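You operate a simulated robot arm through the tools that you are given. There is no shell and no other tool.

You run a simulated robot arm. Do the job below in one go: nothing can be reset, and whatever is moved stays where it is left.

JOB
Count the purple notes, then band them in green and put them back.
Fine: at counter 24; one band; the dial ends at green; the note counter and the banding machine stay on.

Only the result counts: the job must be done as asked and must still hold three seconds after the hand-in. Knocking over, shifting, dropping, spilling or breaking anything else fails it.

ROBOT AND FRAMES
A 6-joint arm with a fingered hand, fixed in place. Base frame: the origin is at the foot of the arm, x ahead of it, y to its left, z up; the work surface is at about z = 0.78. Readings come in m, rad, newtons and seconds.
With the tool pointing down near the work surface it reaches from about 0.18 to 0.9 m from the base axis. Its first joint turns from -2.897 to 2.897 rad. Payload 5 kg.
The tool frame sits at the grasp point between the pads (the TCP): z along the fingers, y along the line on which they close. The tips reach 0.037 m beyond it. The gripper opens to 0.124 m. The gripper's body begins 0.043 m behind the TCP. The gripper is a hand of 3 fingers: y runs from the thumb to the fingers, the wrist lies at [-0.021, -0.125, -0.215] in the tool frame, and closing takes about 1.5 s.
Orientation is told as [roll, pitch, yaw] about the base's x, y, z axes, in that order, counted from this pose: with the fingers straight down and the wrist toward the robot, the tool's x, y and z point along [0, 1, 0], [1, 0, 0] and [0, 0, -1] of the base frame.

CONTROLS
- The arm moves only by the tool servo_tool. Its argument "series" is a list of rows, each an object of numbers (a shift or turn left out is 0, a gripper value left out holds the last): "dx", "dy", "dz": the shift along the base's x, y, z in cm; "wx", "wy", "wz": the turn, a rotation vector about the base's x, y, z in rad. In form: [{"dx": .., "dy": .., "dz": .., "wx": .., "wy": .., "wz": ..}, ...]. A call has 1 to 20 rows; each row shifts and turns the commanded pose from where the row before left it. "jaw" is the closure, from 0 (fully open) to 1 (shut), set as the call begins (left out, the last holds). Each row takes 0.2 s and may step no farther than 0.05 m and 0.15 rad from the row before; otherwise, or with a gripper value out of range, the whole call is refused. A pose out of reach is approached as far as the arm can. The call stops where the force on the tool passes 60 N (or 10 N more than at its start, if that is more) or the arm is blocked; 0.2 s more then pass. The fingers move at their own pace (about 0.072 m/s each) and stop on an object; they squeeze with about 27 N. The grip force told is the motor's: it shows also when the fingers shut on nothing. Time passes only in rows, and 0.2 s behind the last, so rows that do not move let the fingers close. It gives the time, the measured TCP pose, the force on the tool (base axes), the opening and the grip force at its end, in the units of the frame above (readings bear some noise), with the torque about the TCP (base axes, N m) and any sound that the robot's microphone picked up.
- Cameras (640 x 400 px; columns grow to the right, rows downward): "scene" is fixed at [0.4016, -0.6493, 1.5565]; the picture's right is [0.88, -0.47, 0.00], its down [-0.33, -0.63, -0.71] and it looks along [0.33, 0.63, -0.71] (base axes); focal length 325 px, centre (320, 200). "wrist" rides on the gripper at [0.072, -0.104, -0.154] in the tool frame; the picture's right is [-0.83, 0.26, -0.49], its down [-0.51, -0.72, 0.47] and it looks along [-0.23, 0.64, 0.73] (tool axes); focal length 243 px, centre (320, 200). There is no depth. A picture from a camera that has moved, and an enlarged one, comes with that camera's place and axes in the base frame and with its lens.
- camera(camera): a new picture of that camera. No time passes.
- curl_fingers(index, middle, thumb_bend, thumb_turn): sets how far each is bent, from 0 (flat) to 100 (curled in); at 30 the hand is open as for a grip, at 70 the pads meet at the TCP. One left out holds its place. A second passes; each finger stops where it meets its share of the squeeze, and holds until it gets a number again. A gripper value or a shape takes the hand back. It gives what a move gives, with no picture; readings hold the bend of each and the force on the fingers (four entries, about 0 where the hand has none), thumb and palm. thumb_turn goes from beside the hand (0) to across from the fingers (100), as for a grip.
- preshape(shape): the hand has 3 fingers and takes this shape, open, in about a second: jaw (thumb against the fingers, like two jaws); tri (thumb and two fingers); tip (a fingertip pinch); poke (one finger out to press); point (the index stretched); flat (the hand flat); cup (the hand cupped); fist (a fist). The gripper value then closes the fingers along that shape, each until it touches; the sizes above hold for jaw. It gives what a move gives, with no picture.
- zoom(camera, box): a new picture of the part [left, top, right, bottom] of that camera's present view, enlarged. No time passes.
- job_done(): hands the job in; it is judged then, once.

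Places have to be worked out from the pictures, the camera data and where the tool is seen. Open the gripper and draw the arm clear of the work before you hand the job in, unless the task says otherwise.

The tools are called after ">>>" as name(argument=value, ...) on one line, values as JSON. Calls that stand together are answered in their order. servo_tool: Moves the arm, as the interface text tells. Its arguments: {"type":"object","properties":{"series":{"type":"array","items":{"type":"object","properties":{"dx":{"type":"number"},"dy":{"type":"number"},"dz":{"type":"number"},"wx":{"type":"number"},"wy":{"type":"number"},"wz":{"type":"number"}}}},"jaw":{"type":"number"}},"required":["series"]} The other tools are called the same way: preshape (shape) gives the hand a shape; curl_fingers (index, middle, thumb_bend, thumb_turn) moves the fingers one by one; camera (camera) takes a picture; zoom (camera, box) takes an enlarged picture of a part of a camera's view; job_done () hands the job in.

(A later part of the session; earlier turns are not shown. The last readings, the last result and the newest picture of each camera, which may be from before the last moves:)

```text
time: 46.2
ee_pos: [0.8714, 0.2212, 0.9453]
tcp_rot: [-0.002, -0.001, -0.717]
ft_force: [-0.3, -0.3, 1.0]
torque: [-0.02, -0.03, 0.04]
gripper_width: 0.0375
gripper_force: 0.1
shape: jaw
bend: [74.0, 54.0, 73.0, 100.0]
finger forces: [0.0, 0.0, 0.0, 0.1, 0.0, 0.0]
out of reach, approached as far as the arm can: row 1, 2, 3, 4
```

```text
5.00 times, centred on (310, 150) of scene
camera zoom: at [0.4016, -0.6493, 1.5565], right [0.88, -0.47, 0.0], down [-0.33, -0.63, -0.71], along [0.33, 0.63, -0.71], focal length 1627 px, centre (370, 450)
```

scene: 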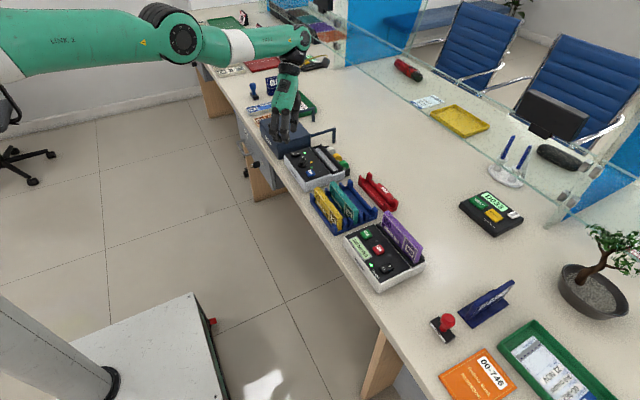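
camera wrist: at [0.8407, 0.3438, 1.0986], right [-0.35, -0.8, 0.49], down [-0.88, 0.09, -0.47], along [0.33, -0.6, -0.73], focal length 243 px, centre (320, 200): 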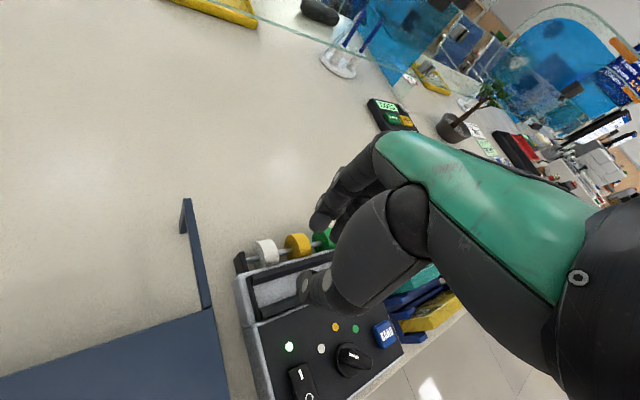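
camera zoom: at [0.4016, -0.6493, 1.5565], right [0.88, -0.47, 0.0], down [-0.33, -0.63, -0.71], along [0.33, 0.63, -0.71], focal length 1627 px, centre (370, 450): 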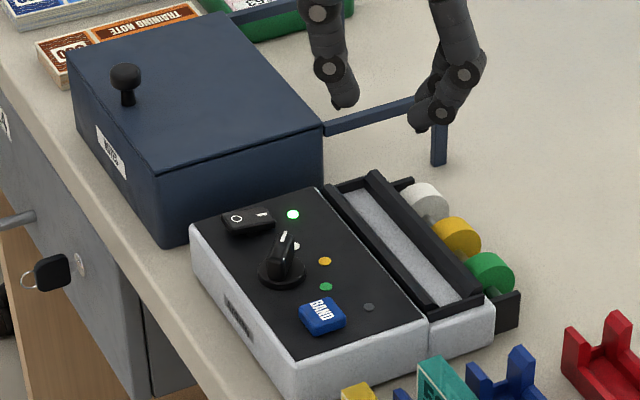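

The arm resists coming back, as if it sits at a joint limit or in a different posture. I look at the whole arm.

>>> camera(camera="scene")

```text
taken
```

scene: 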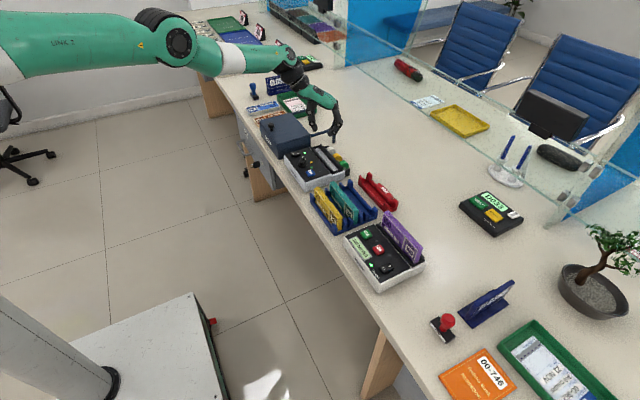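

The arm is nearly straight, at its stretched limit. I look closer at the elbow and wrist before choosing how to fold it back.

>>> zoom(camera="scene", box=[0, 0, 350, 160])

```text
1.83 times, centred on (175, 80) of scene
camera zoom: at [0.4016, -0.6493, 1.5565], right [0.88, -0.47, 0.0], down [-0.33, -0.63, -0.71], along [0.33, 0.63, -0.71], focal length 595 px, centre (585, 419)
```

zoom: 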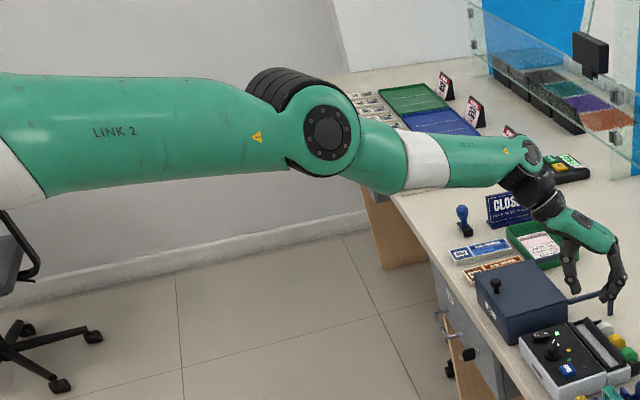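

The pull-in was being turned into downward motion, which is typical of a straight arm sloping down. I command a firmer move inward and upward along the arm's own line to make the elbow bend.

>>> servo_tool(series=[{"dx": -4.2, "dy": -1.6, "dz": 1.9}, {"dx": -4.2, "dy": -1.6, "dz": 1.9}, {}])

```text
time: 47.0
ee_pos: [0.8728, 0.2233, 0.9468]
tcp_rot: [0.0, -0.002, -0.715]
ft_force: [0.1, 0.0, 0.7]
torque: [0.0, 0.05, -0.04]
gripper_width: 0.0376
gripper_force: 0.0
shape: jaw
bend: [74.0, 54.0, 73.0, 100.0]
finger forces: [0.0, 0.1, 0.1, 0.0, 0.1, 0.0]
out of reach, approached as far as the arm can: row 1, 2
```

No movement along that line. Up is the safe direction and should let the elbow fold, so I try straight up with larger steps.

>>> servo_tool(series=[{"dz": 4.5}, {"dz": 4.5}, {"dz": 4.5}, {}])

```text
time: 48.0
ee_pos: [0.9005, 0.2348, 1.076]
tcp_rot: [-0.003, 0.001, -0.715]
ft_force: [1.0, 0.0, -0.1]
torque: [0.02, -0.02, 0.02]
gripper_width: 0.0375
gripper_force: 0.1
shape: jaw
bend: [74.0, 54.0, 73.0, 100.0]
finger forces: [0.0, 0.1, 0.1, 0.0, 0.0, 0.0]
out of reach, approached as far as the arm can: row 1, 2, 3
```

It slides along the reach boundary, still stretched. I look at the arm again to understand its posture.

>>> zoom(camera="scene", box=[0, 0, 400, 200])

```text
1.60 times, centred on (200, 100) of scene
camera zoom: at [0.4016, -0.6493, 1.5565], right [0.88, -0.47, 0.0], down [-0.33, -0.63, -0.71], along [0.33, 0.63, -0.71], focal length 521 px, centre (512, 360)
```

zoom: 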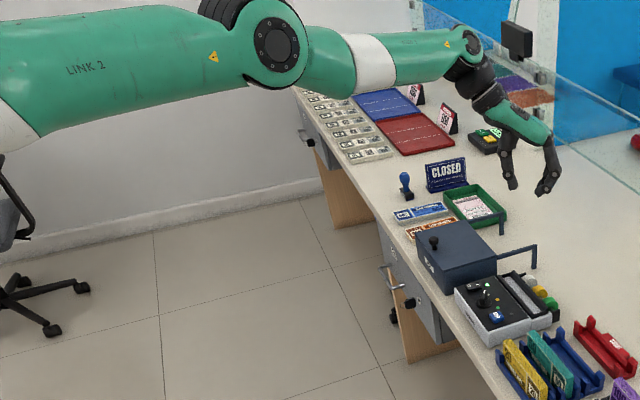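

The elbow now bends slightly upward past straight instead of downward, and it's caught at its stop. I push outward and up so it straightens and passes through, then pull inward and up so it folds the original way.

>>> servo_tool(series=[{"dx": 1.9, "dy": 0.7, "dz": 4.2}, {"dx": 1.9, "dy": 0.7, "dz": 4.2}, {"dz": 4.8}, {}])

>>> servo_tool(series=[{"dx": -2.5, "dy": -0.9, "dz": 4}, {"dx": -3, "dy": -1.1, "dz": 3.5}, {}])

>>> zoom(camera="scene", box=[0, 0, 400, 200])

```text
time: 49.0
ee_pos: [0.912, 0.242, 1.2066]
tcp_rot: [0.0, 0.001, -0.714]
ft_force: [0.1, -0.2, -1.3]
torque: [0.04, 0.02, 0.01]
gripper_width: 0.0373
gripper_force: 0.0
shape: jaw
bend: [74.0, 54.0, 73.0, 100.0]
finger forces: [0.1, 0.0, 0.0, 0.0, 0.1, 0.0]
out of reach, approached as far as the arm can: row 1, 2
```

```text
time: 49.8
ee_pos: [0.852, 0.2215, 1.2817]
tcp_rot: [0.001, 0.001, -0.717]
ft_force: [0.3, 0.0, 0.3]
torque: [0.02, -0.01, -0.01]
gripper_width: 0.0371
gripper_force: 0.1
shape: jaw
bend: [74.0, 54.0, 73.0, 100.0]
finger forces: [0.0, 0.1, 0.0, 0.0, 0.0, 0.1]
```

```text
1.60 times, centred on (200, 100) of scene
camera zoom: at [0.4016, -0.6493, 1.5565], right [0.88, -0.47, 0.0], down [-0.33, -0.63, -0.71], along [0.33, 0.63, -0.71], focal length 521 px, centre (512, 360)
```

zoom: 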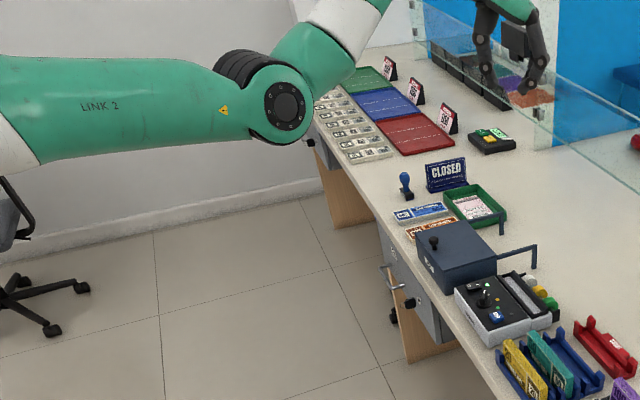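

The elbow has folded down again and the arm follows commands properly; I'll stay inside that reach limit from now on. I bring the hand back over the dial at yaw -41°.

>>> servo_tool(series=[{"dx": -2, "dy": -1, "dz": -2.5}, {"dx": -2, "dy": -1, "dz": -3}, {"dx": -2, "dy": -1, "dz": -3.5}, {"dx": -2, "dy": -1, "dz": -3.5}, {"dx": -0.9, "dy": -0.8, "dz": -4}, {"dz": -4}, {"dz": -4}, {"dz": -3.5}, {}, {}])

>>> camera(camera="wrist")

>>> zoom(camera="scene", box=[260, 90, 350, 190])

```text
time: 52.0
ee_pos: [0.7625, 0.1711, 1.0013]
tcp_rot: [0.001, 0.0, -0.716]
ft_force: [-0.3, -0.3, 0.5]
torque: [0.02, -0.02, -0.03]
gripper_width: 0.0377
gripper_force: 0.1
shape: jaw
bend: [74.0, 54.0, 73.0, 100.0]
finger forces: [0.0, 0.0, 0.0, 0.0, 0.0, 0.1]
```

```text
taken
camera wrist: at [0.7305, 0.2943, 1.1553], right [-0.35, -0.8, 0.49], down [-0.88, 0.09, -0.47], along [0.33, -0.6, -0.73], focal length 243 px, centre (320, 200)
```

wrist: 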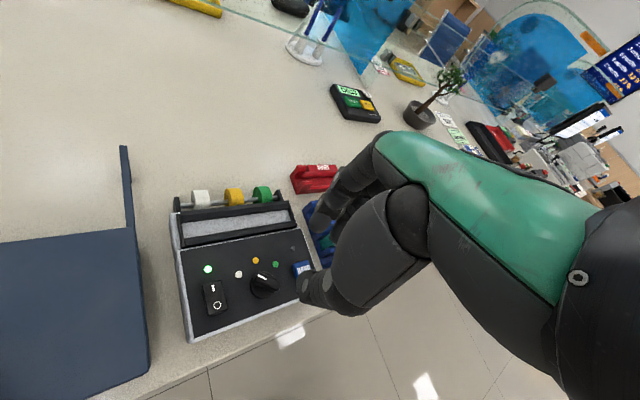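

```text
4.00 times, centred on (305, 140) of scene
camera zoom: at [0.4016, -0.6493, 1.5565], right [0.88, -0.47, 0.0], down [-0.33, -0.63, -0.71], along [0.33, 0.63, -0.71], focal length 1302 px, centre (380, 440)
```

zoom: 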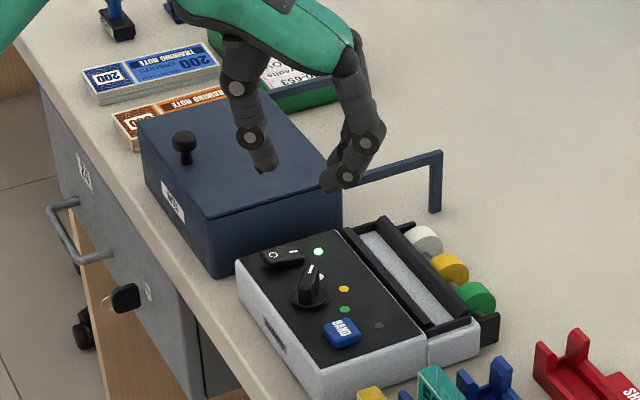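

Back over the dial. I zoom in for a third fix on its axis and ridge height.

>>> zoom(camera="wrist", box=[200, 240, 320, 330])

```text
4.44 times, centred on (260, 285) of wrist
camera zoom: at [0.7305, 0.2943, 1.1553], right [-0.35, -0.8, 0.49], down [-0.88, 0.09, -0.47], along [0.33, -0.6, -0.73], focal length 1078 px, centre (587, -178)
```

zoom: 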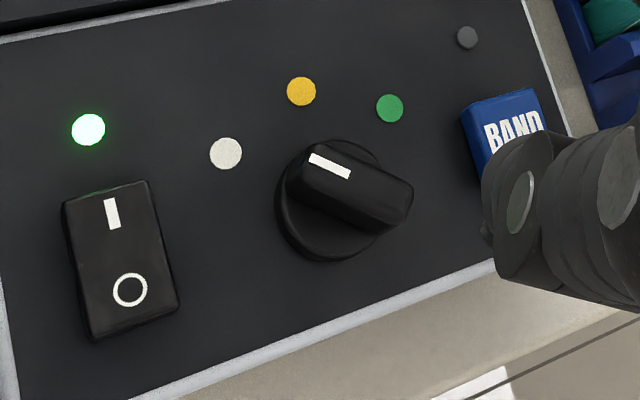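

The dial axis averages (0.764, 0.173) and the ridge's top is near z 0.86. I lower the open jaws around the ridge, stopping first just above it.

>>> servo_tool(series=[{"dx": 0.2, "dy": 0.15, "dz": -3}, {"dz": -3}, {"dz": -2}, {}])

>>> zoom(camera="wrist", box=[220, 190, 380, 320])

>>> zoom(camera="scene", box=[280, 120, 350, 190])

```text
time: 53.0
ee_pos: [0.7655, 0.1717, 0.9203]
tcp_rot: [0.001, 0.0, -0.716]
ft_force: [-0.6, 1.2, 0.3]
torque: [-0.02, 0.0, -0.01]
gripper_width: 0.0376
gripper_force: 0.1
shape: jaw
bend: [74.0, 54.0, 73.0, 100.0]
finger forces: [0.0, 0.0, 0.0, 0.1, 0.0, 0.1]
```

```text
3.08 times, centred on (300, 255) of wrist
camera zoom: at [0.7336, 0.2959, 1.0759], right [-0.35, -0.8, 0.49], down [-0.88, 0.09, -0.47], along [0.33, -0.6, -0.73], focal length 746 px, centre (382, 31)
```

zoom: 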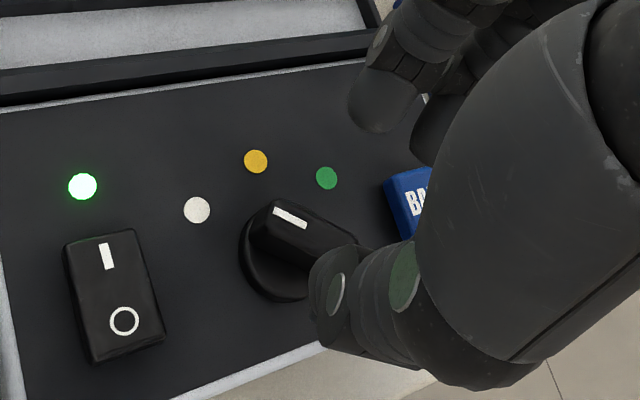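

```text
5.71 times, centred on (315, 155) of scene
camera zoom: at [0.4016, -0.6493, 1.5565], right [0.88, -0.47, 0.0], down [-0.33, -0.63, -0.71], along [0.33, 0.63, -0.71], focal length 1860 px, centre (349, 457)
```

zoom: 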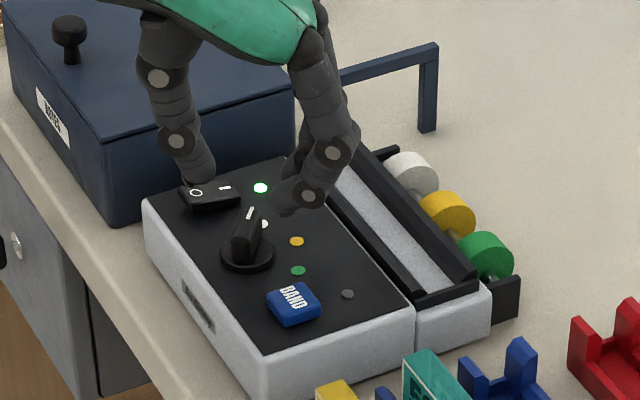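

The jaws straddle the ridge and the dial axis lines up with the tool within 2 mm. I lower the last 3.6 cm.

>>> servo_tool(series=[{"dy": -0.1, "dz": -1.4}, {"dz": -1.2}, {"dz": -1.0}, {}])

>>> zoom(camera="wrist", box=[220, 170, 380, 300])

>>> zoom(camera="scene", box=[280, 120, 350, 190])

```text
time: 54.0
ee_pos: [0.7666, 0.1723, 0.8854]
tcp_rot: [0.001, 0.0, -0.715]
ft_force: [0.3, -0.1, 0.4]
torque: [0.0, 0.0, -0.02]
gripper_width: 0.0374
gripper_force: 0.0
shape: jaw
bend: [74.0, 54.0, 73.0, 100.0]
finger forces: [0.0, 0.1, 0.0, 0.0, 0.1, 0.0]
```

```text
3.08 times, centred on (300, 235) of wrist
camera zoom: at [0.7346, 0.2949, 1.0395], right [-0.35, -0.8, 0.49], down [-0.88, 0.09, -0.47], along [0.33, -0.6, -0.73], focal length 746 px, centre (382, 92)
```

zoom: 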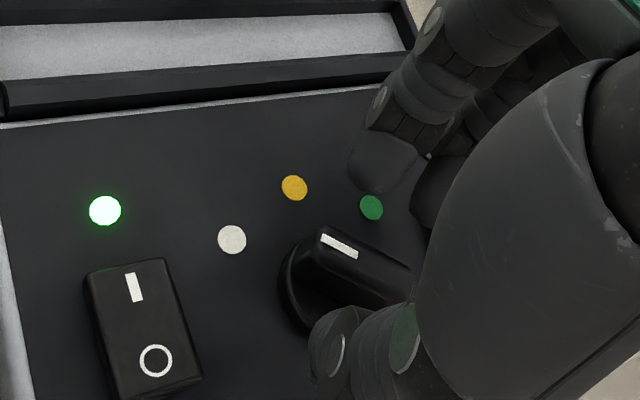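

```text
5.71 times, centred on (315, 155) of scene
camera zoom: at [0.4016, -0.6493, 1.5565], right [0.88, -0.47, 0.0], down [-0.33, -0.63, -0.71], along [0.33, 0.63, -0.71], focal length 1860 px, centre (349, 457)
```

zoom: 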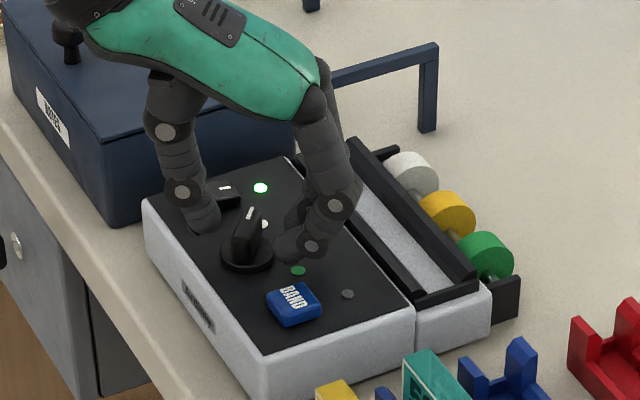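

The ridge sits between thumb and fingers. I close on it.

>>> servo_tool(series=[{}, {}, {}, {}, {}], jaw=1.0)

>>> zoom(camera="wrist", box=[220, 170, 380, 300])

>>> zoom(camera="scene", box=[280, 120, 350, 190])

```text
time: 55.2
ee_pos: [0.7661, 0.173, 0.8862]
tcp_rot: [-0.001, 0.0, -0.716]
ft_force: [-0.4, 1.2, -1.0]
torque: [0.05, 0.02, 0.01]
gripper_width: 0.0076
gripper_force: 26.9
shape: jaw
bend: [69.0, 69.0, 73.0, 100.0]
finger forces: [15.4, 7.9, 0.1, 0.0, 23.8, 0.0]
```

```text
3.08 times, centred on (300, 235) of wrist
camera zoom: at [0.7346, 0.295, 1.0395], right [-0.35, -0.8, 0.49], down [-0.88, 0.09, -0.47], along [0.33, -0.6, -0.73], focal length 746 px, centre (382, 92)
```

zoom: 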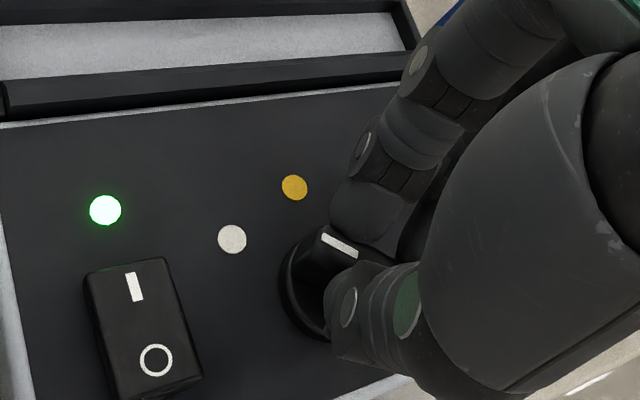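

```text
5.71 times, centred on (315, 155) of scene
camera zoom: at [0.4016, -0.6493, 1.5565], right [0.88, -0.47, 0.0], down [-0.33, -0.63, -0.71], along [0.33, 0.63, -0.71], focal length 1860 px, centre (349, 457)
```

zoom: 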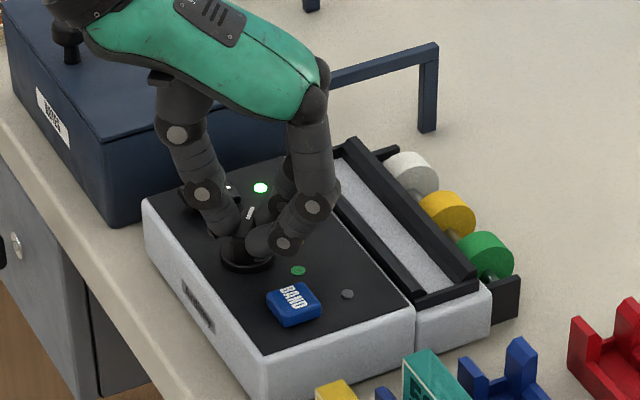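

The ridge is gripped. I turn the hand slowly clockwise to about -75°, well inside the reach limit.

>>> servo_tool(series=[{"wz": -0.08}, {"wz": -0.1}, {"wz": -0.1}, {}])

>>> zoom(camera="wrist", box=[220, 170, 380, 300])

```text
time: 56.2
ee_pos: [0.7664, 0.1721, 0.8854]
tcp_rot: [-0.001, 0.0, -0.996]
ft_force: [-5.4, -2.6, -0.9]
torque: [-0.11, 0.17, 0.06]
gripper_width: 0.0075
gripper_force: 27.1
shape: jaw
bend: [70.0, 69.0, 73.0, 100.0]
finger forces: [15.6, 9.2, 0.1, 0.0, 24.8, 0.0]
```

```text
3.08 times, centred on (300, 235) of wrist
camera zoom: at [0.7698, 0.2989, 1.0394], right [-0.55, -0.67, 0.49], down [-0.82, 0.33, -0.47], along [0.15, -0.66, -0.73], focal length 746 px, centre (382, 92)
```

zoom: 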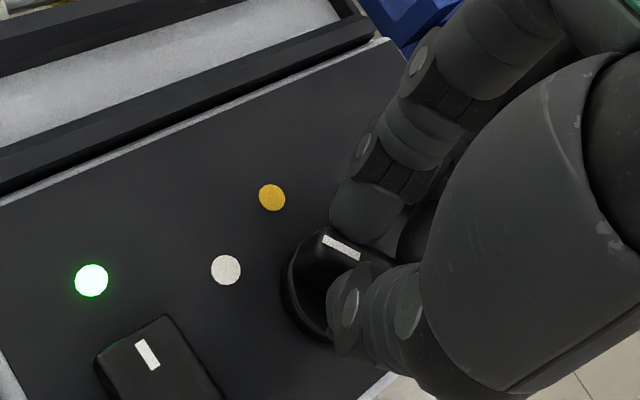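

The knob turns with the hand and side forces are small. I continue to about -74°.

>>> servo_tool(series=[{"wz": -0.1}, {"wz": -0.1}, {"wz": -0.1}, {}])

>>> zoom(camera="wrist", box=[220, 170, 380, 300])

>>> zoom(camera="scene", box=[280, 120, 350, 190])

```text
time: 57.2
ee_pos: [0.7661, 0.1733, 0.8852]
tcp_rot: [0.0, 0.0, -1.296]
ft_force: [-12.3, -3.2, -2.4]
torque: [-0.08, 0.33, 0.0]
gripper_width: 0.0075
gripper_force: 27.3
shape: jaw
bend: [70.0, 69.0, 73.0, 100.0]
finger forces: [14.0, 10.1, 0.1, 0.1, 25.2, 0.0]
```

```text
3.08 times, centred on (300, 235) of wrist
camera zoom: at [0.807, 0.2918, 1.0395], right [-0.73, -0.48, 0.49], down [-0.68, 0.56, -0.47], along [-0.05, -0.68, -0.73], focal length 746 px, centre (382, 92)
```

zoom: 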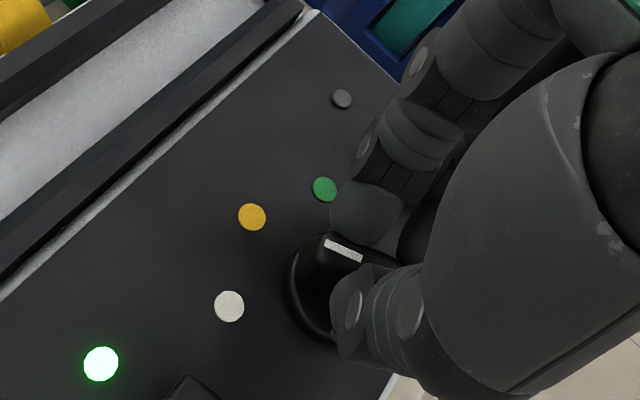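

```text
5.71 times, centred on (315, 155) of scene
camera zoom: at [0.4016, -0.6493, 1.5565], right [0.88, -0.47, 0.0], down [-0.33, -0.63, -0.71], along [0.33, 0.63, -0.71], focal length 1860 px, centre (349, 457)
```

zoom: 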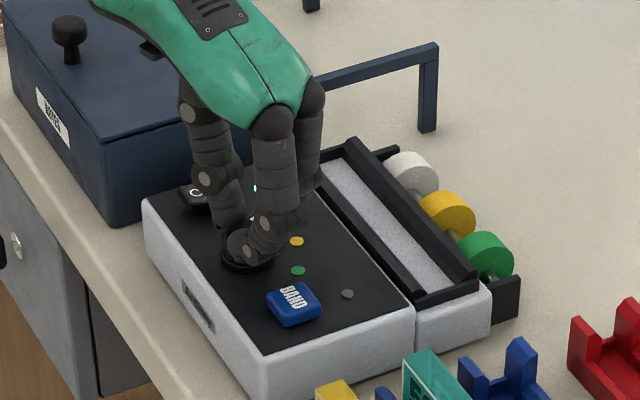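

The side force shows the true axis is slightly nearer the robot; I shift 3 mm that way and turn another 0.1 rad, then let go.

>>> servo_tool(series=[{"dx": -0.3, "wz": -0.05}, {"wz": -0.05}, {}])

>>> servo_tool(series=[{}, {}, {}], jaw=0.65)

>>> zoom(camera="wrist", box=[220, 170, 380, 300])

```text
time: 58.0
ee_pos: [0.7648, 0.1729, 0.8859]
tcp_rot: [0.001, 0.001, -1.396]
ft_force: [3.1, -4.4, -4.1]
torque: [-0.15, -0.06, -0.01]
gripper_width: 0.0072
gripper_force: 27.8
shape: jaw
bend: [70.0, 69.0, 73.0, 100.0]
finger forces: [18.1, 10.2, 0.0, 0.0, 21.5, 0.1]
```

```text
time: 58.8
ee_pos: [0.7646, 0.1731, 0.8856]
tcp_rot: [-0.001, 0.0, -1.394]
ft_force: [0.0, 0.0, -0.1]
torque: [0.0, 0.02, -0.03]
gripper_width: 0.0427
gripper_force: 0.0
shape: jaw
bend: [74.0, 52.0, 73.0, 100.0]
finger forces: [0.0, 0.1, 0.0, 0.0, 0.1, 0.0]
```

```text
3.08 times, centred on (300, 235) of wrist
camera zoom: at [0.8161, 0.2878, 1.0397], right [-0.77, -0.4, 0.49], down [-0.63, 0.62, -0.47], along [-0.12, -0.67, -0.73], focal length 746 px, centre (382, 92)
```

zoom: 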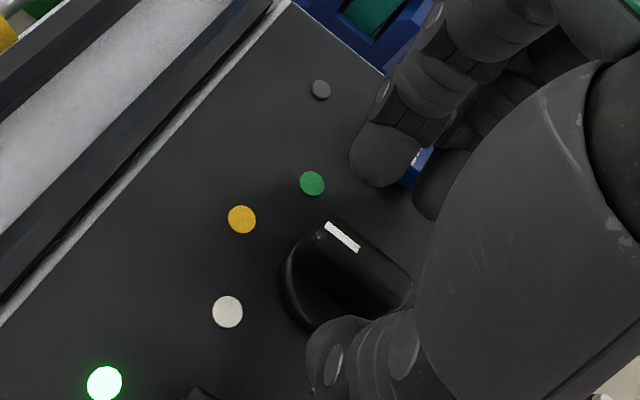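

The ridge now points almost at yellow (about +10°). I rise and rotate the hand around to +85° for the second grip.

>>> servo_tool(series=[{"dz": 2}, {"dz": 3.5}, {"dz": 4}, {"wz": 0.144}, {"wz": 0.144}, {"wz": 0.144}, {"wz": 0.144}, {"wz": 0.144}, {"wz": 0.144}, {"wz": 0.144}, {"wz": 0.144}, {"wz": 0.144}, {"wz": 0.144}, {}])

>>> servo_tool(series=[{"wz": 0.144}, {"wz": 0.144}, {"wz": 0.144}, {"wz": 0.144}, {"wz": 0.144}, {"wz": 0.144}, {"wz": 0.144}, {"wz": 0.144}, {"wz": 0.144}, {"wz": 0.144}, {}], jaw=0.7)

>>> camera(camera="wrist")

>>> zoom(camera="scene", box=[260, 90, 360, 190])

```text
time: 61.8
ee_pos: [0.7638, 0.1713, 0.9794]
tcp_rot: [0.0, -0.001, 0.046]
ft_force: [0.3, 0.3, 0.2]
torque: [0.0, 0.05, 0.01]
gripper_width: 0.0431
gripper_force: 0.0
shape: jaw
bend: [74.0, 52.0, 73.0, 100.0]
finger forces: [0.0, 0.1, 0.0, 0.1, 0.1, 0.0]
```

```text
time: 64.2
ee_pos: [0.7635, 0.1724, 0.9809]
tcp_rot: [0.0, -0.001, 1.485]
ft_force: [1.4, -0.4, 0.2]
torque: [-0.01, 0.01, -0.02]
gripper_width: 0.0377
gripper_force: 0.2
shape: jaw
bend: [74.0, 54.0, 73.0, 100.0]
finger forces: [0.1, 0.1, 0.0, 0.0, 0.0, 0.0]
```

```text
taken
camera wrist: at [0.6825, 0.074, 1.1343], right [0.85, 0.19, 0.49], down [0.44, -0.76, -0.47], along [0.29, 0.62, -0.73], focal length 243 px, centre (320, 200)
```

wrist: 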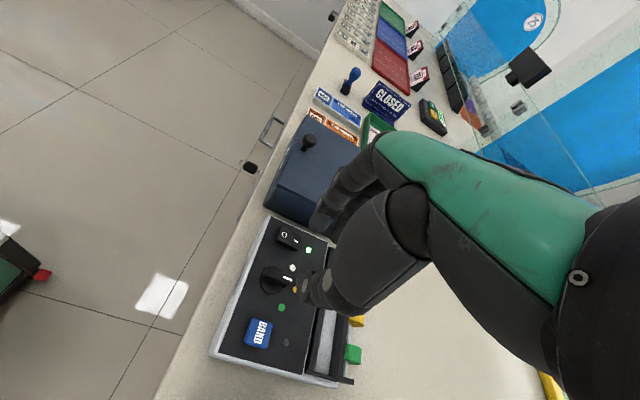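

```text
4.00 times, centred on (310, 140) of scene
camera zoom: at [0.4016, -0.6493, 1.5565], right [0.88, -0.47, 0.0], down [-0.33, -0.63, -0.71], along [0.33, 0.63, -0.71], focal length 1302 px, centre (360, 440)
```

zoom: 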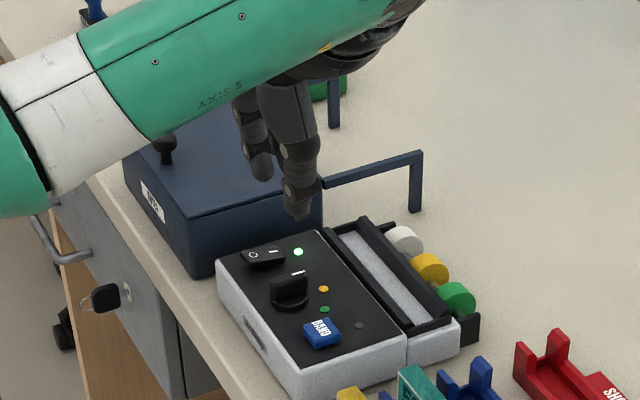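

Yaw +85° is reached with no trouble. I zoom on the dial from here.

>>> zoom(camera="wrist", box=[220, 200, 360, 360])

>>> zoom(camera="scene", box=[305, 130, 365, 185])

```text
2.50 times, centred on (290, 280) of wrist
camera zoom: at [0.6825, 0.074, 1.1343], right [0.85, 0.19, 0.49], down [0.44, -0.76, -0.47], along [0.29, 0.62, -0.73], focal length 606 px, centre (395, 0)
```

zoom: 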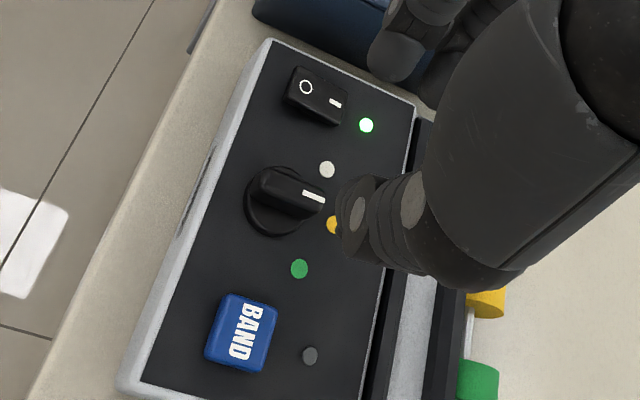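

```text
7.27 times, centred on (335, 158) of scene
camera zoom: at [0.4016, -0.6493, 1.5565], right [0.88, -0.47, 0.0], down [-0.33, -0.63, -0.71], along [0.33, 0.63, -0.71], focal length 2367 px, centre (211, 509)
```

zoom: 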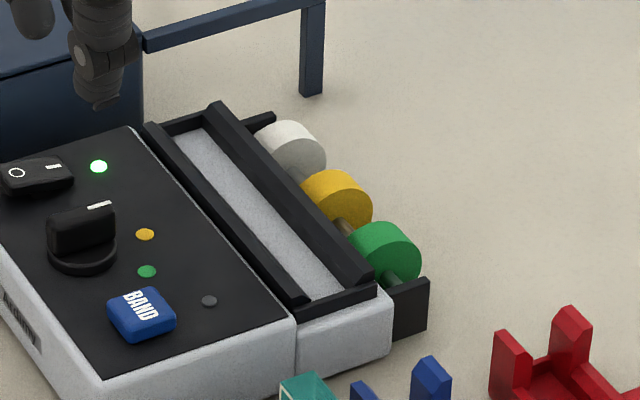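

The ridge points about 8° short of yellow, and the tool is centred over the axis. I lower the open jaws around it.

>>> servo_tool(series=[{"dz": -2.5}, {"dz": -2.5}, {"dz": -1.5}, {}])

>>> zoom(camera="wrist", box=[220, 170, 380, 320])

>>> zoom(camera="scene", box=[280, 110, 350, 185])

```text
time: 65.2
ee_pos: [0.7637, 0.1732, 0.9152]
tcp_rot: [0.0, 0.0, 1.485]
ft_force: [0.3, 0.5, -0.4]
torque: [0.0, -0.01, -0.04]
gripper_width: 0.0377
gripper_force: 0.0
shape: jaw
bend: [74.0, 54.0, 73.0, 100.0]
finger forces: [0.0, 0.1, 0.1, 0.0, 0.0, 0.0]
```

```text
2.67 times, centred on (300, 245) of wrist
camera zoom: at [0.6814, 0.0744, 1.0692], right [0.85, 0.19, 0.49], down [0.44, -0.76, -0.47], along [0.29, 0.62, -0.73], focal length 647 px, centre (373, 80)
```

zoom: 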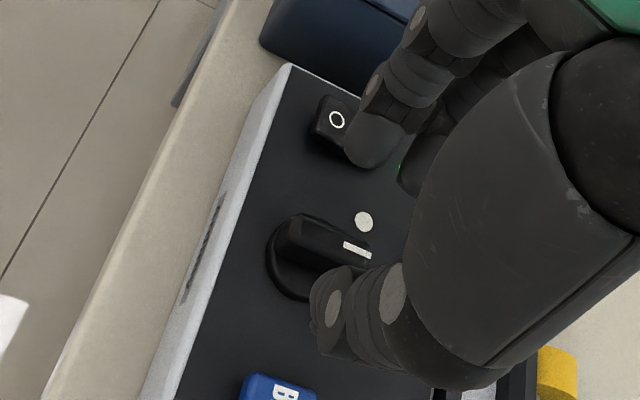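

```text
5.33 times, centred on (315, 148) of scene
camera zoom: at [0.4016, -0.6493, 1.5565], right [0.88, -0.47, 0.0], down [-0.33, -0.63, -0.71], along [0.33, 0.63, -0.71], focal length 1736 px, centre (347, 480)
```

zoom: 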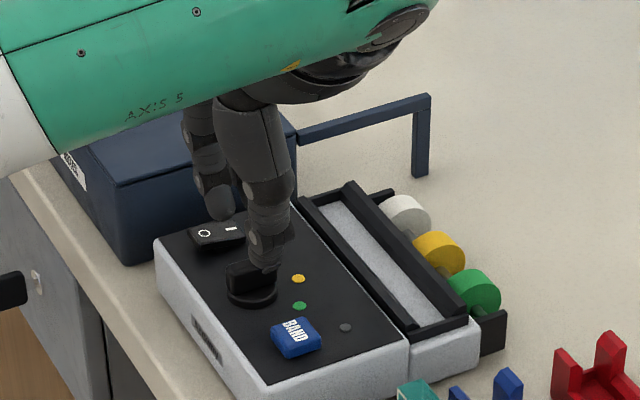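

Thumb and fingers straddle the ridge, clear of the switch, the BAND button and the blue box. I lower the last 3 cm and close.

>>> servo_tool(series=[{"dz": -1.2}, {"dz": -1.0}, {"dz": -0.7}, {}])

>>> zoom(camera="wrist", box=[220, 150, 380, 300])

>>> zoom(camera="scene", box=[280, 110, 350, 185])

```text
time: 66.2
ee_pos: [0.7633, 0.1726, 0.8879]
tcp_rot: [0.0, 0.0, 1.484]
ft_force: [-0.2, -0.2, 0.0]
torque: [0.04, -0.01, -0.01]
gripper_width: 0.0379
gripper_force: 0.1
shape: jaw
bend: [74.0, 54.0, 73.0, 100.0]
finger forces: [0.0, 0.1, 0.0, 0.0, 0.0, 0.0]
```

```text
2.67 times, centred on (300, 225) of wrist
camera zoom: at [0.6815, 0.0747, 1.0409], right [0.85, 0.19, 0.49], down [0.44, -0.76, -0.47], along [0.29, 0.62, -0.73], focal length 647 px, centre (373, 133)
```

zoom: 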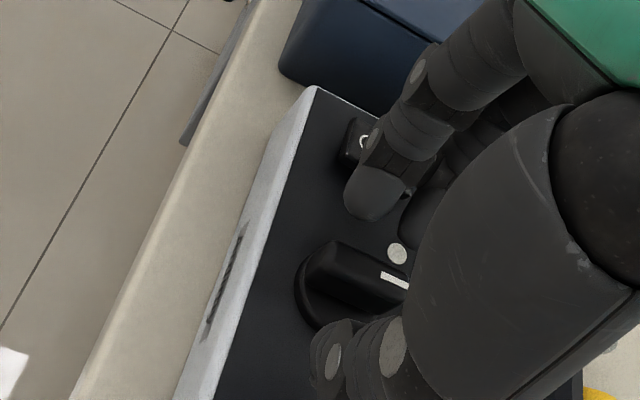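

```text
5.33 times, centred on (315, 148) of scene
camera zoom: at [0.4016, -0.6493, 1.5565], right [0.88, -0.47, 0.0], down [-0.33, -0.63, -0.71], along [0.33, 0.63, -0.71], focal length 1736 px, centre (347, 480)
```

zoom: 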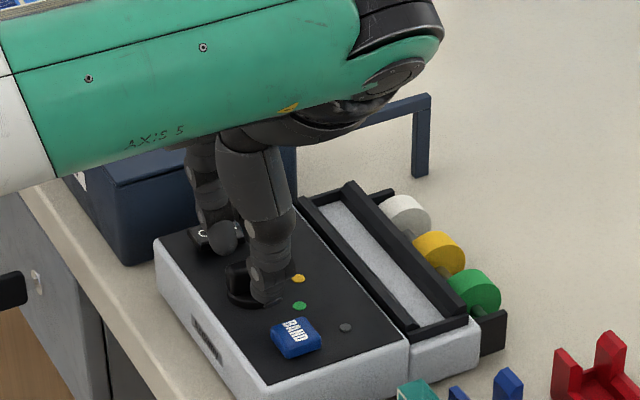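

The ridge is between the pads. I close on it and then check.

>>> servo_tool(series=[{}, {}, {}, {}, {}], jaw=1.0)

>>> zoom(camera="wrist", box=[220, 150, 380, 300])

```text
time: 67.4
ee_pos: [0.7645, 0.1726, 0.8871]
tcp_rot: [0.0, 0.0, 1.483]
ft_force: [-0.3, 1.0, 1.6]
torque: [-0.01, 0.03, 0.01]
gripper_width: 0.0079
gripper_force: 26.7
shape: jaw
bend: [72.0, 63.0, 71.0, 100.0]
finger forces: [15.0, 7.5, 0.0, 0.0, 21.6, 0.0]
```

```text
2.67 times, centred on (300, 225) of wrist
camera zoom: at [0.6814, 0.0747, 1.041], right [0.85, 0.19, 0.49], down [0.44, -0.76, -0.47], along [0.29, 0.62, -0.73], focal length 647 px, centre (373, 133)
```

zoom: 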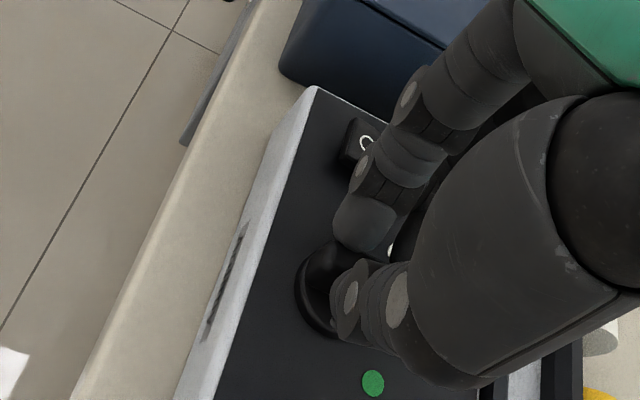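

Gripped again. I turn clockwise in small steps, checking midway.

>>> servo_tool(series=[{"wz": -0.08}, {"wz": -0.1}, {"wz": -0.1}, {"wz": -0.1}, {}])

>>> zoom(camera="wrist", box=[220, 150, 380, 300])

>>> zoom(camera="scene", box=[280, 110, 350, 185])

```text
time: 68.6
ee_pos: [0.7639, 0.1722, 0.8876]
tcp_rot: [0.001, 0.0, 1.104]
ft_force: [-7.0, 5.6, 6.8]
torque: [0.17, 0.24, 0.02]
gripper_width: 0.0082
gripper_force: 27.1
shape: jaw
bend: [72.0, 63.0, 71.0, 100.0]
finger forces: [18.4, 8.2, 0.0, 0.0, 24.0, 0.0]
```

```text
2.67 times, centred on (300, 225) of wrist
camera zoom: at [0.6508, 0.112, 1.0409], right [0.86, -0.14, 0.49], down [0.13, -0.87, -0.47], along [0.5, 0.47, -0.73], focal length 647 px, centre (373, 133)
```

zoom: 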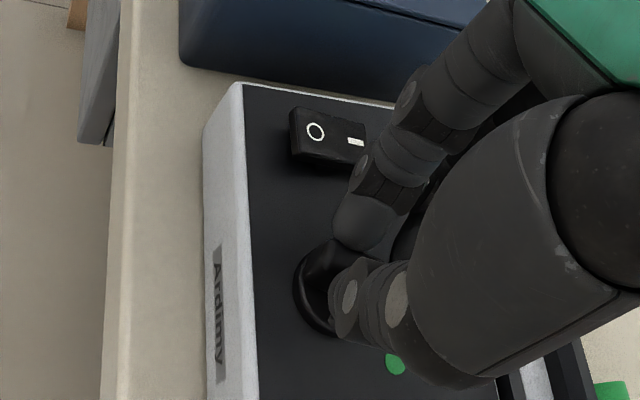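

```text
5.33 times, centred on (315, 148) of scene
camera zoom: at [0.4016, -0.6493, 1.5565], right [0.88, -0.47, 0.0], down [-0.33, -0.63, -0.71], along [0.33, 0.63, -0.71], focal length 1736 px, centre (347, 480)
```

zoom: 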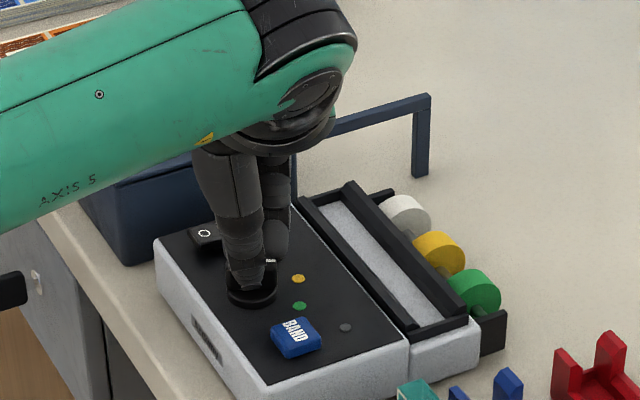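

The knob keeps turning with the hand and forces stay low. I continue to about +40°.

>>> servo_tool(series=[{"wz": -0.1}, {"wz": -0.1}, {"wz": -0.1}, {"wz": -0.1}, {}])

>>> zoom(camera="wrist", box=[220, 150, 380, 300])

>>> zoom(camera="scene", box=[280, 110, 350, 185])

```text
time: 69.8
ee_pos: [0.7634, 0.1727, 0.8874]
tcp_rot: [0.001, 0.0, 0.703]
ft_force: [-7.6, 10.6, 3.4]
torque: [0.35, 0.24, 0.04]
gripper_width: 0.0078
gripper_force: 27.3
shape: jaw
bend: [72.0, 64.0, 71.0, 100.0]
finger forces: [18.0, 6.5, 0.1, 0.1, 22.5, 0.0]
```

```text
2.67 times, centred on (300, 225) of wrist
camera zoom: at [0.6359, 0.1605, 1.0413], right [0.74, -0.46, 0.49], down [-0.22, -0.85, -0.47], along [0.64, 0.24, -0.73], focal length 647 px, centre (373, 133)
```

zoom: 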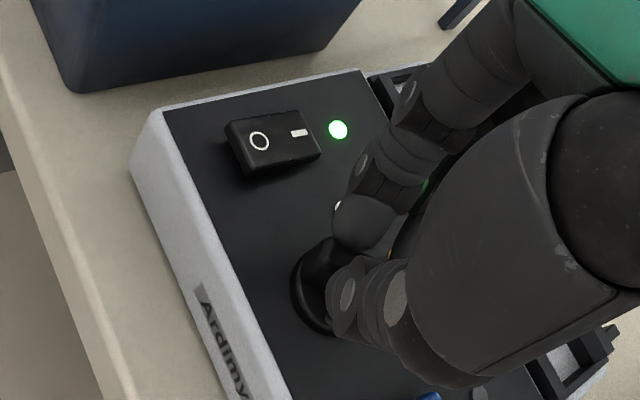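

```text
5.33 times, centred on (315, 148) of scene
camera zoom: at [0.4016, -0.6493, 1.5565], right [0.88, -0.47, 0.0], down [-0.33, -0.63, -0.71], along [0.33, 0.63, -0.71], focal length 1736 px, centre (347, 480)
```

zoom: 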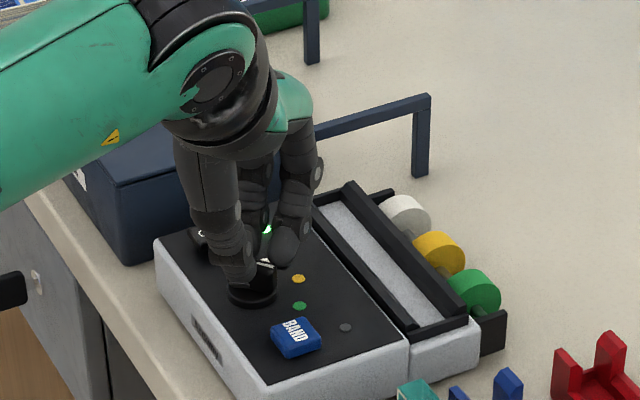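

I release and rise a little to see where the pointer stands.

>>> servo_tool(series=[{}, {}, {}, {"dz": 2}, {"dz": 3}, {"dx": -2, "dz": 3}, {}], jaw=0.65)

>>> zoom(camera="scene", box=[290, 130, 350, 190])

>>> camera(camera="wrist")

```text
time: 71.4
ee_pos: [0.7427, 0.1729, 0.9668]
tcp_rot: [-0.001, -0.001, 0.706]
ft_force: [-0.1, 0.2, 0.6]
torque: [0.0, 0.0, -0.01]
gripper_width: 0.043
gripper_force: 0.1
shape: jaw
bend: [74.0, 51.0, 73.0, 100.0]
finger forces: [0.0, 0.1, 0.1, 0.1, 0.1, 0.0]
```

```text
6.67 times, centred on (320, 160) of scene
camera zoom: at [0.4016, -0.6493, 1.5565], right [0.88, -0.47, 0.0], down [-0.33, -0.63, -0.71], along [0.33, 0.63, -0.71], focal length 2170 px, centre (320, 467)
```

zoom: 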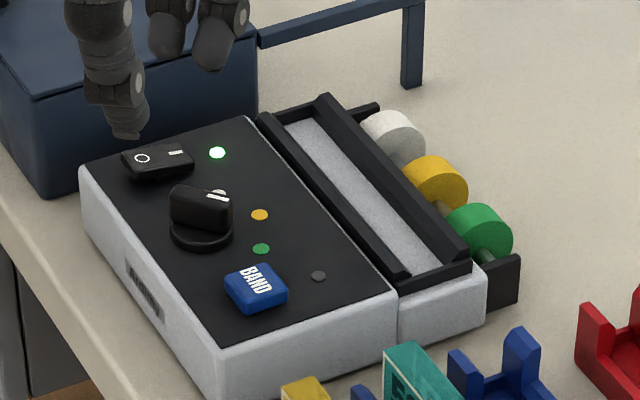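

```text
taken
camera wrist: at [0.6156, 0.1594, 1.1208], right [0.74, -0.46, 0.49], down [-0.22, -0.85, -0.47], along [0.64, 0.24, -0.73], focal length 243 px, centre (320, 200)
```

wrist: 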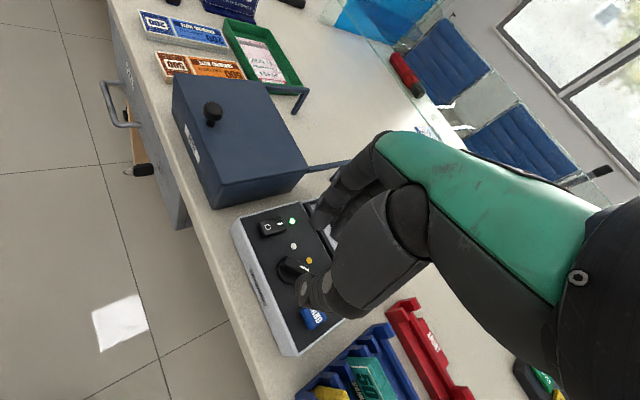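

I zoom in on the pointer from both cameras.

>>> zoom(camera="wrist", box=[250, 210, 340, 300])

>>> zoom(camera="scene", box=[300, 145, 335, 180])

```text
4.44 times, centred on (295, 255) of wrist
camera zoom: at [0.6156, 0.1594, 1.1208], right [0.74, -0.46, 0.49], down [-0.22, -0.85, -0.47], along [0.64, 0.24, -0.73], focal length 1078 px, centre (431, -44)
```

zoom: 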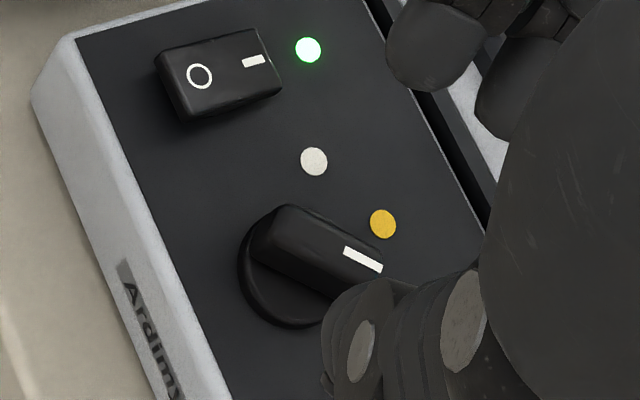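

```text
11.43 times, centred on (318, 162) of scene
camera zoom: at [0.4016, -0.6493, 1.5565], right [0.88, -0.47, 0.0], down [-0.33, -0.63, -0.71], along [0.33, 0.63, -0.71], focal length 3719 px, centre (349, 629)
```

zoom: 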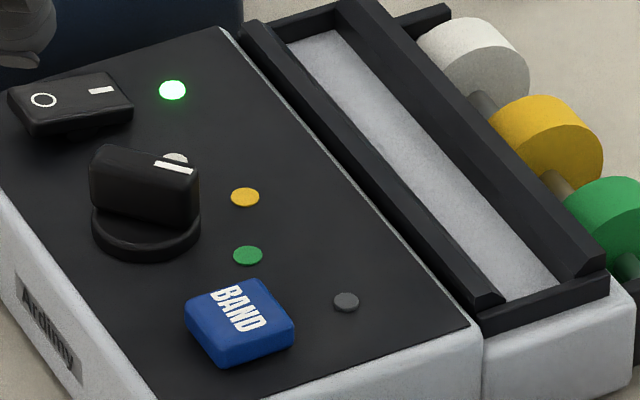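

The mark's direction works out at about -47° to -50° in both cameras, which is the green position. Next I turn the hand back to yaw 0 and return high over the counter to fetch the bundle.

>>> servo_tool(series=[{"wz": -0.1412, "dz": 2}, {"wz": -0.1412, "dz": 1}, {"wz": -0.1412, "dy": -3}, {"wz": -0.1412, "dy": -4}, {"wz": -0.1412, "dy": -4}, {"dy": -4.5, "dx": 1}, {"dy": -4.5, "dx": 1.5}, {"dy": -4.5, "dx": 1.5}, {"dy": -4.5, "dx": 1.5}, {"dy": -4.5, "dx": 1.5}, {"dy": -4, "dx": 1.5}, {"dy": -3, "dx": 1.5}, {"dy": -2.2, "dx": 1.8}, {}, {}])

>>> zoom(camera="scene", box=[290, 130, 350, 190])

>>> zoom(camera="scene", box=[340, 150, 440, 280])

>>> zoom(camera="wrist", box=[180, 160, 360, 330])

```text
time: 74.6
ee_pos: [0.8623, -0.2569, 0.9969]
tcp_rot: [0.0, 0.001, -0.002]
ft_force: [0.5, 0.1, -0.3]
torque: [-0.02, -0.01, 0.03]
gripper_width: 0.043
gripper_force: 0.1
shape: jaw
bend: [74.0, 51.0, 73.0, 100.0]
finger forces: [0.0, 0.0, 0.1, 0.1, 0.1, 0.0]
```

```text
6.67 times, centred on (320, 160) of scene
camera zoom: at [0.4016, -0.6493, 1.5565], right [0.88, -0.47, 0.0], down [-0.33, -0.63, -0.71], along [0.33, 0.63, -0.71], focal length 2170 px, centre (320, 467)
```

zoom: 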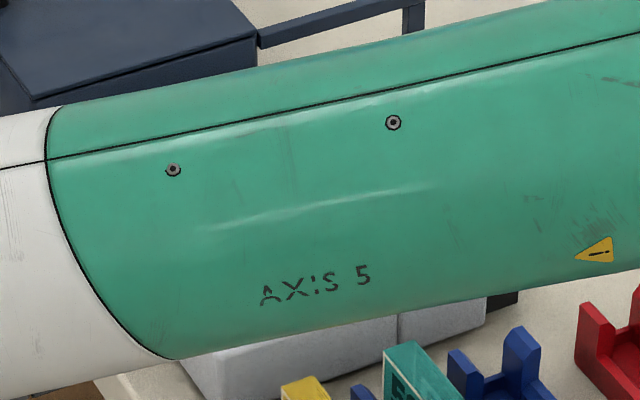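

```text
3.08 times, centred on (390, 215) of scene
camera zoom: at [0.4016, -0.6493, 1.5565], right [0.88, -0.47, 0.0], down [-0.33, -0.63, -0.71], along [0.33, 0.63, -0.71], focal length 1001 px, centre (105, 154)
```

zoom: 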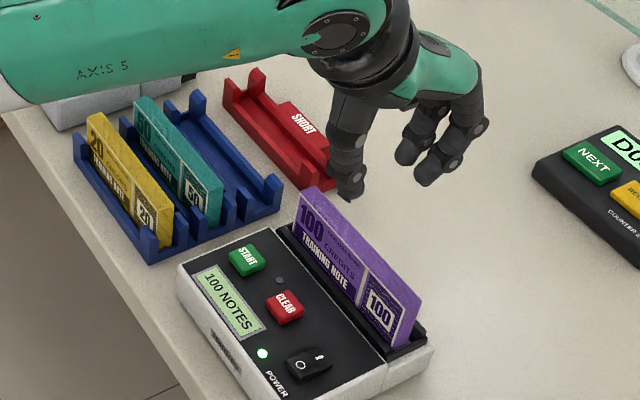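

```text
2.35 times, centred on (270, 245) of wrist
camera zoom: at [0.7579, -0.1848, 1.1513], right [0.26, -0.83, 0.49], down [-0.72, -0.51, -0.47], along [0.64, -0.23, -0.73], focal length 571 px, centre (438, 94)
```

zoom: 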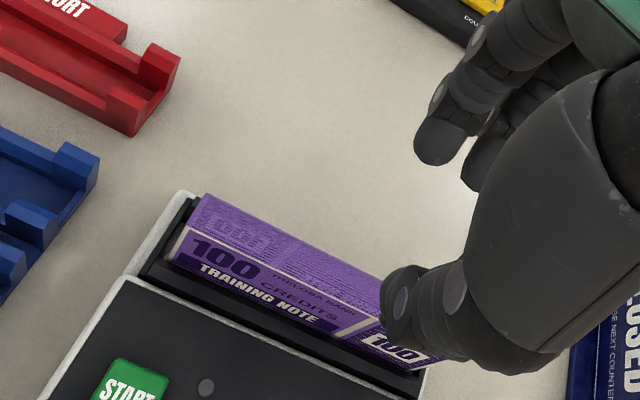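

I correct by a few millimetres to match the pose where I released the bundle and lower around it.

>>> servo_tool(series=[{"dx": -0.25, "dy": 0.28, "dz": -2}, {"dz": -3}, {"dz": -2.7}, {}])

>>> zoom(camera="wrist", box=[190, 150, 350, 300])

>>> zoom(camera="scene", box=[370, 190, 440, 270])

```text
time: 75.6
ee_pos: [0.8601, -0.2522, 0.9199]
tcp_rot: [0.0, -0.001, -0.003]
ft_force: [0.1, -0.4, -1.3]
torque: [-0.02, 0.01, 0.02]
gripper_width: 0.0433
gripper_force: 0.0
shape: jaw
bend: [74.0, 51.0, 73.0, 100.0]
finger forces: [0.0, 0.2, 0.0, 0.1, 0.0, 0.0]
```

```text
2.67 times, centred on (270, 225) of wrist
camera zoom: at [0.754, -0.1798, 1.0738], right [0.26, -0.83, 0.49], down [-0.72, -0.51, -0.47], along [0.64, -0.23, -0.73], focal length 647 px, centre (453, 133)
```

zoom: 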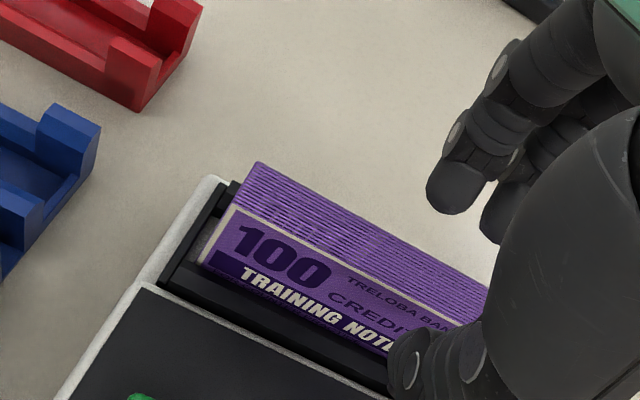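

```text
5.00 times, centred on (405, 230) of scene
camera zoom: at [0.4016, -0.6493, 1.5565], right [0.88, -0.47, 0.0], down [-0.33, -0.63, -0.71], along [0.33, 0.63, -0.71], focal length 1627 px, centre (-105, 50)
```

zoom: 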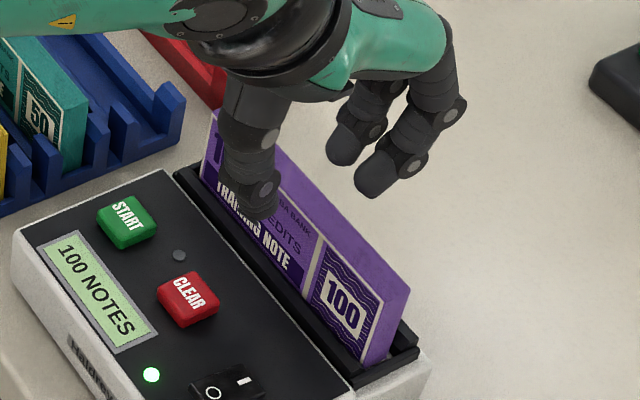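

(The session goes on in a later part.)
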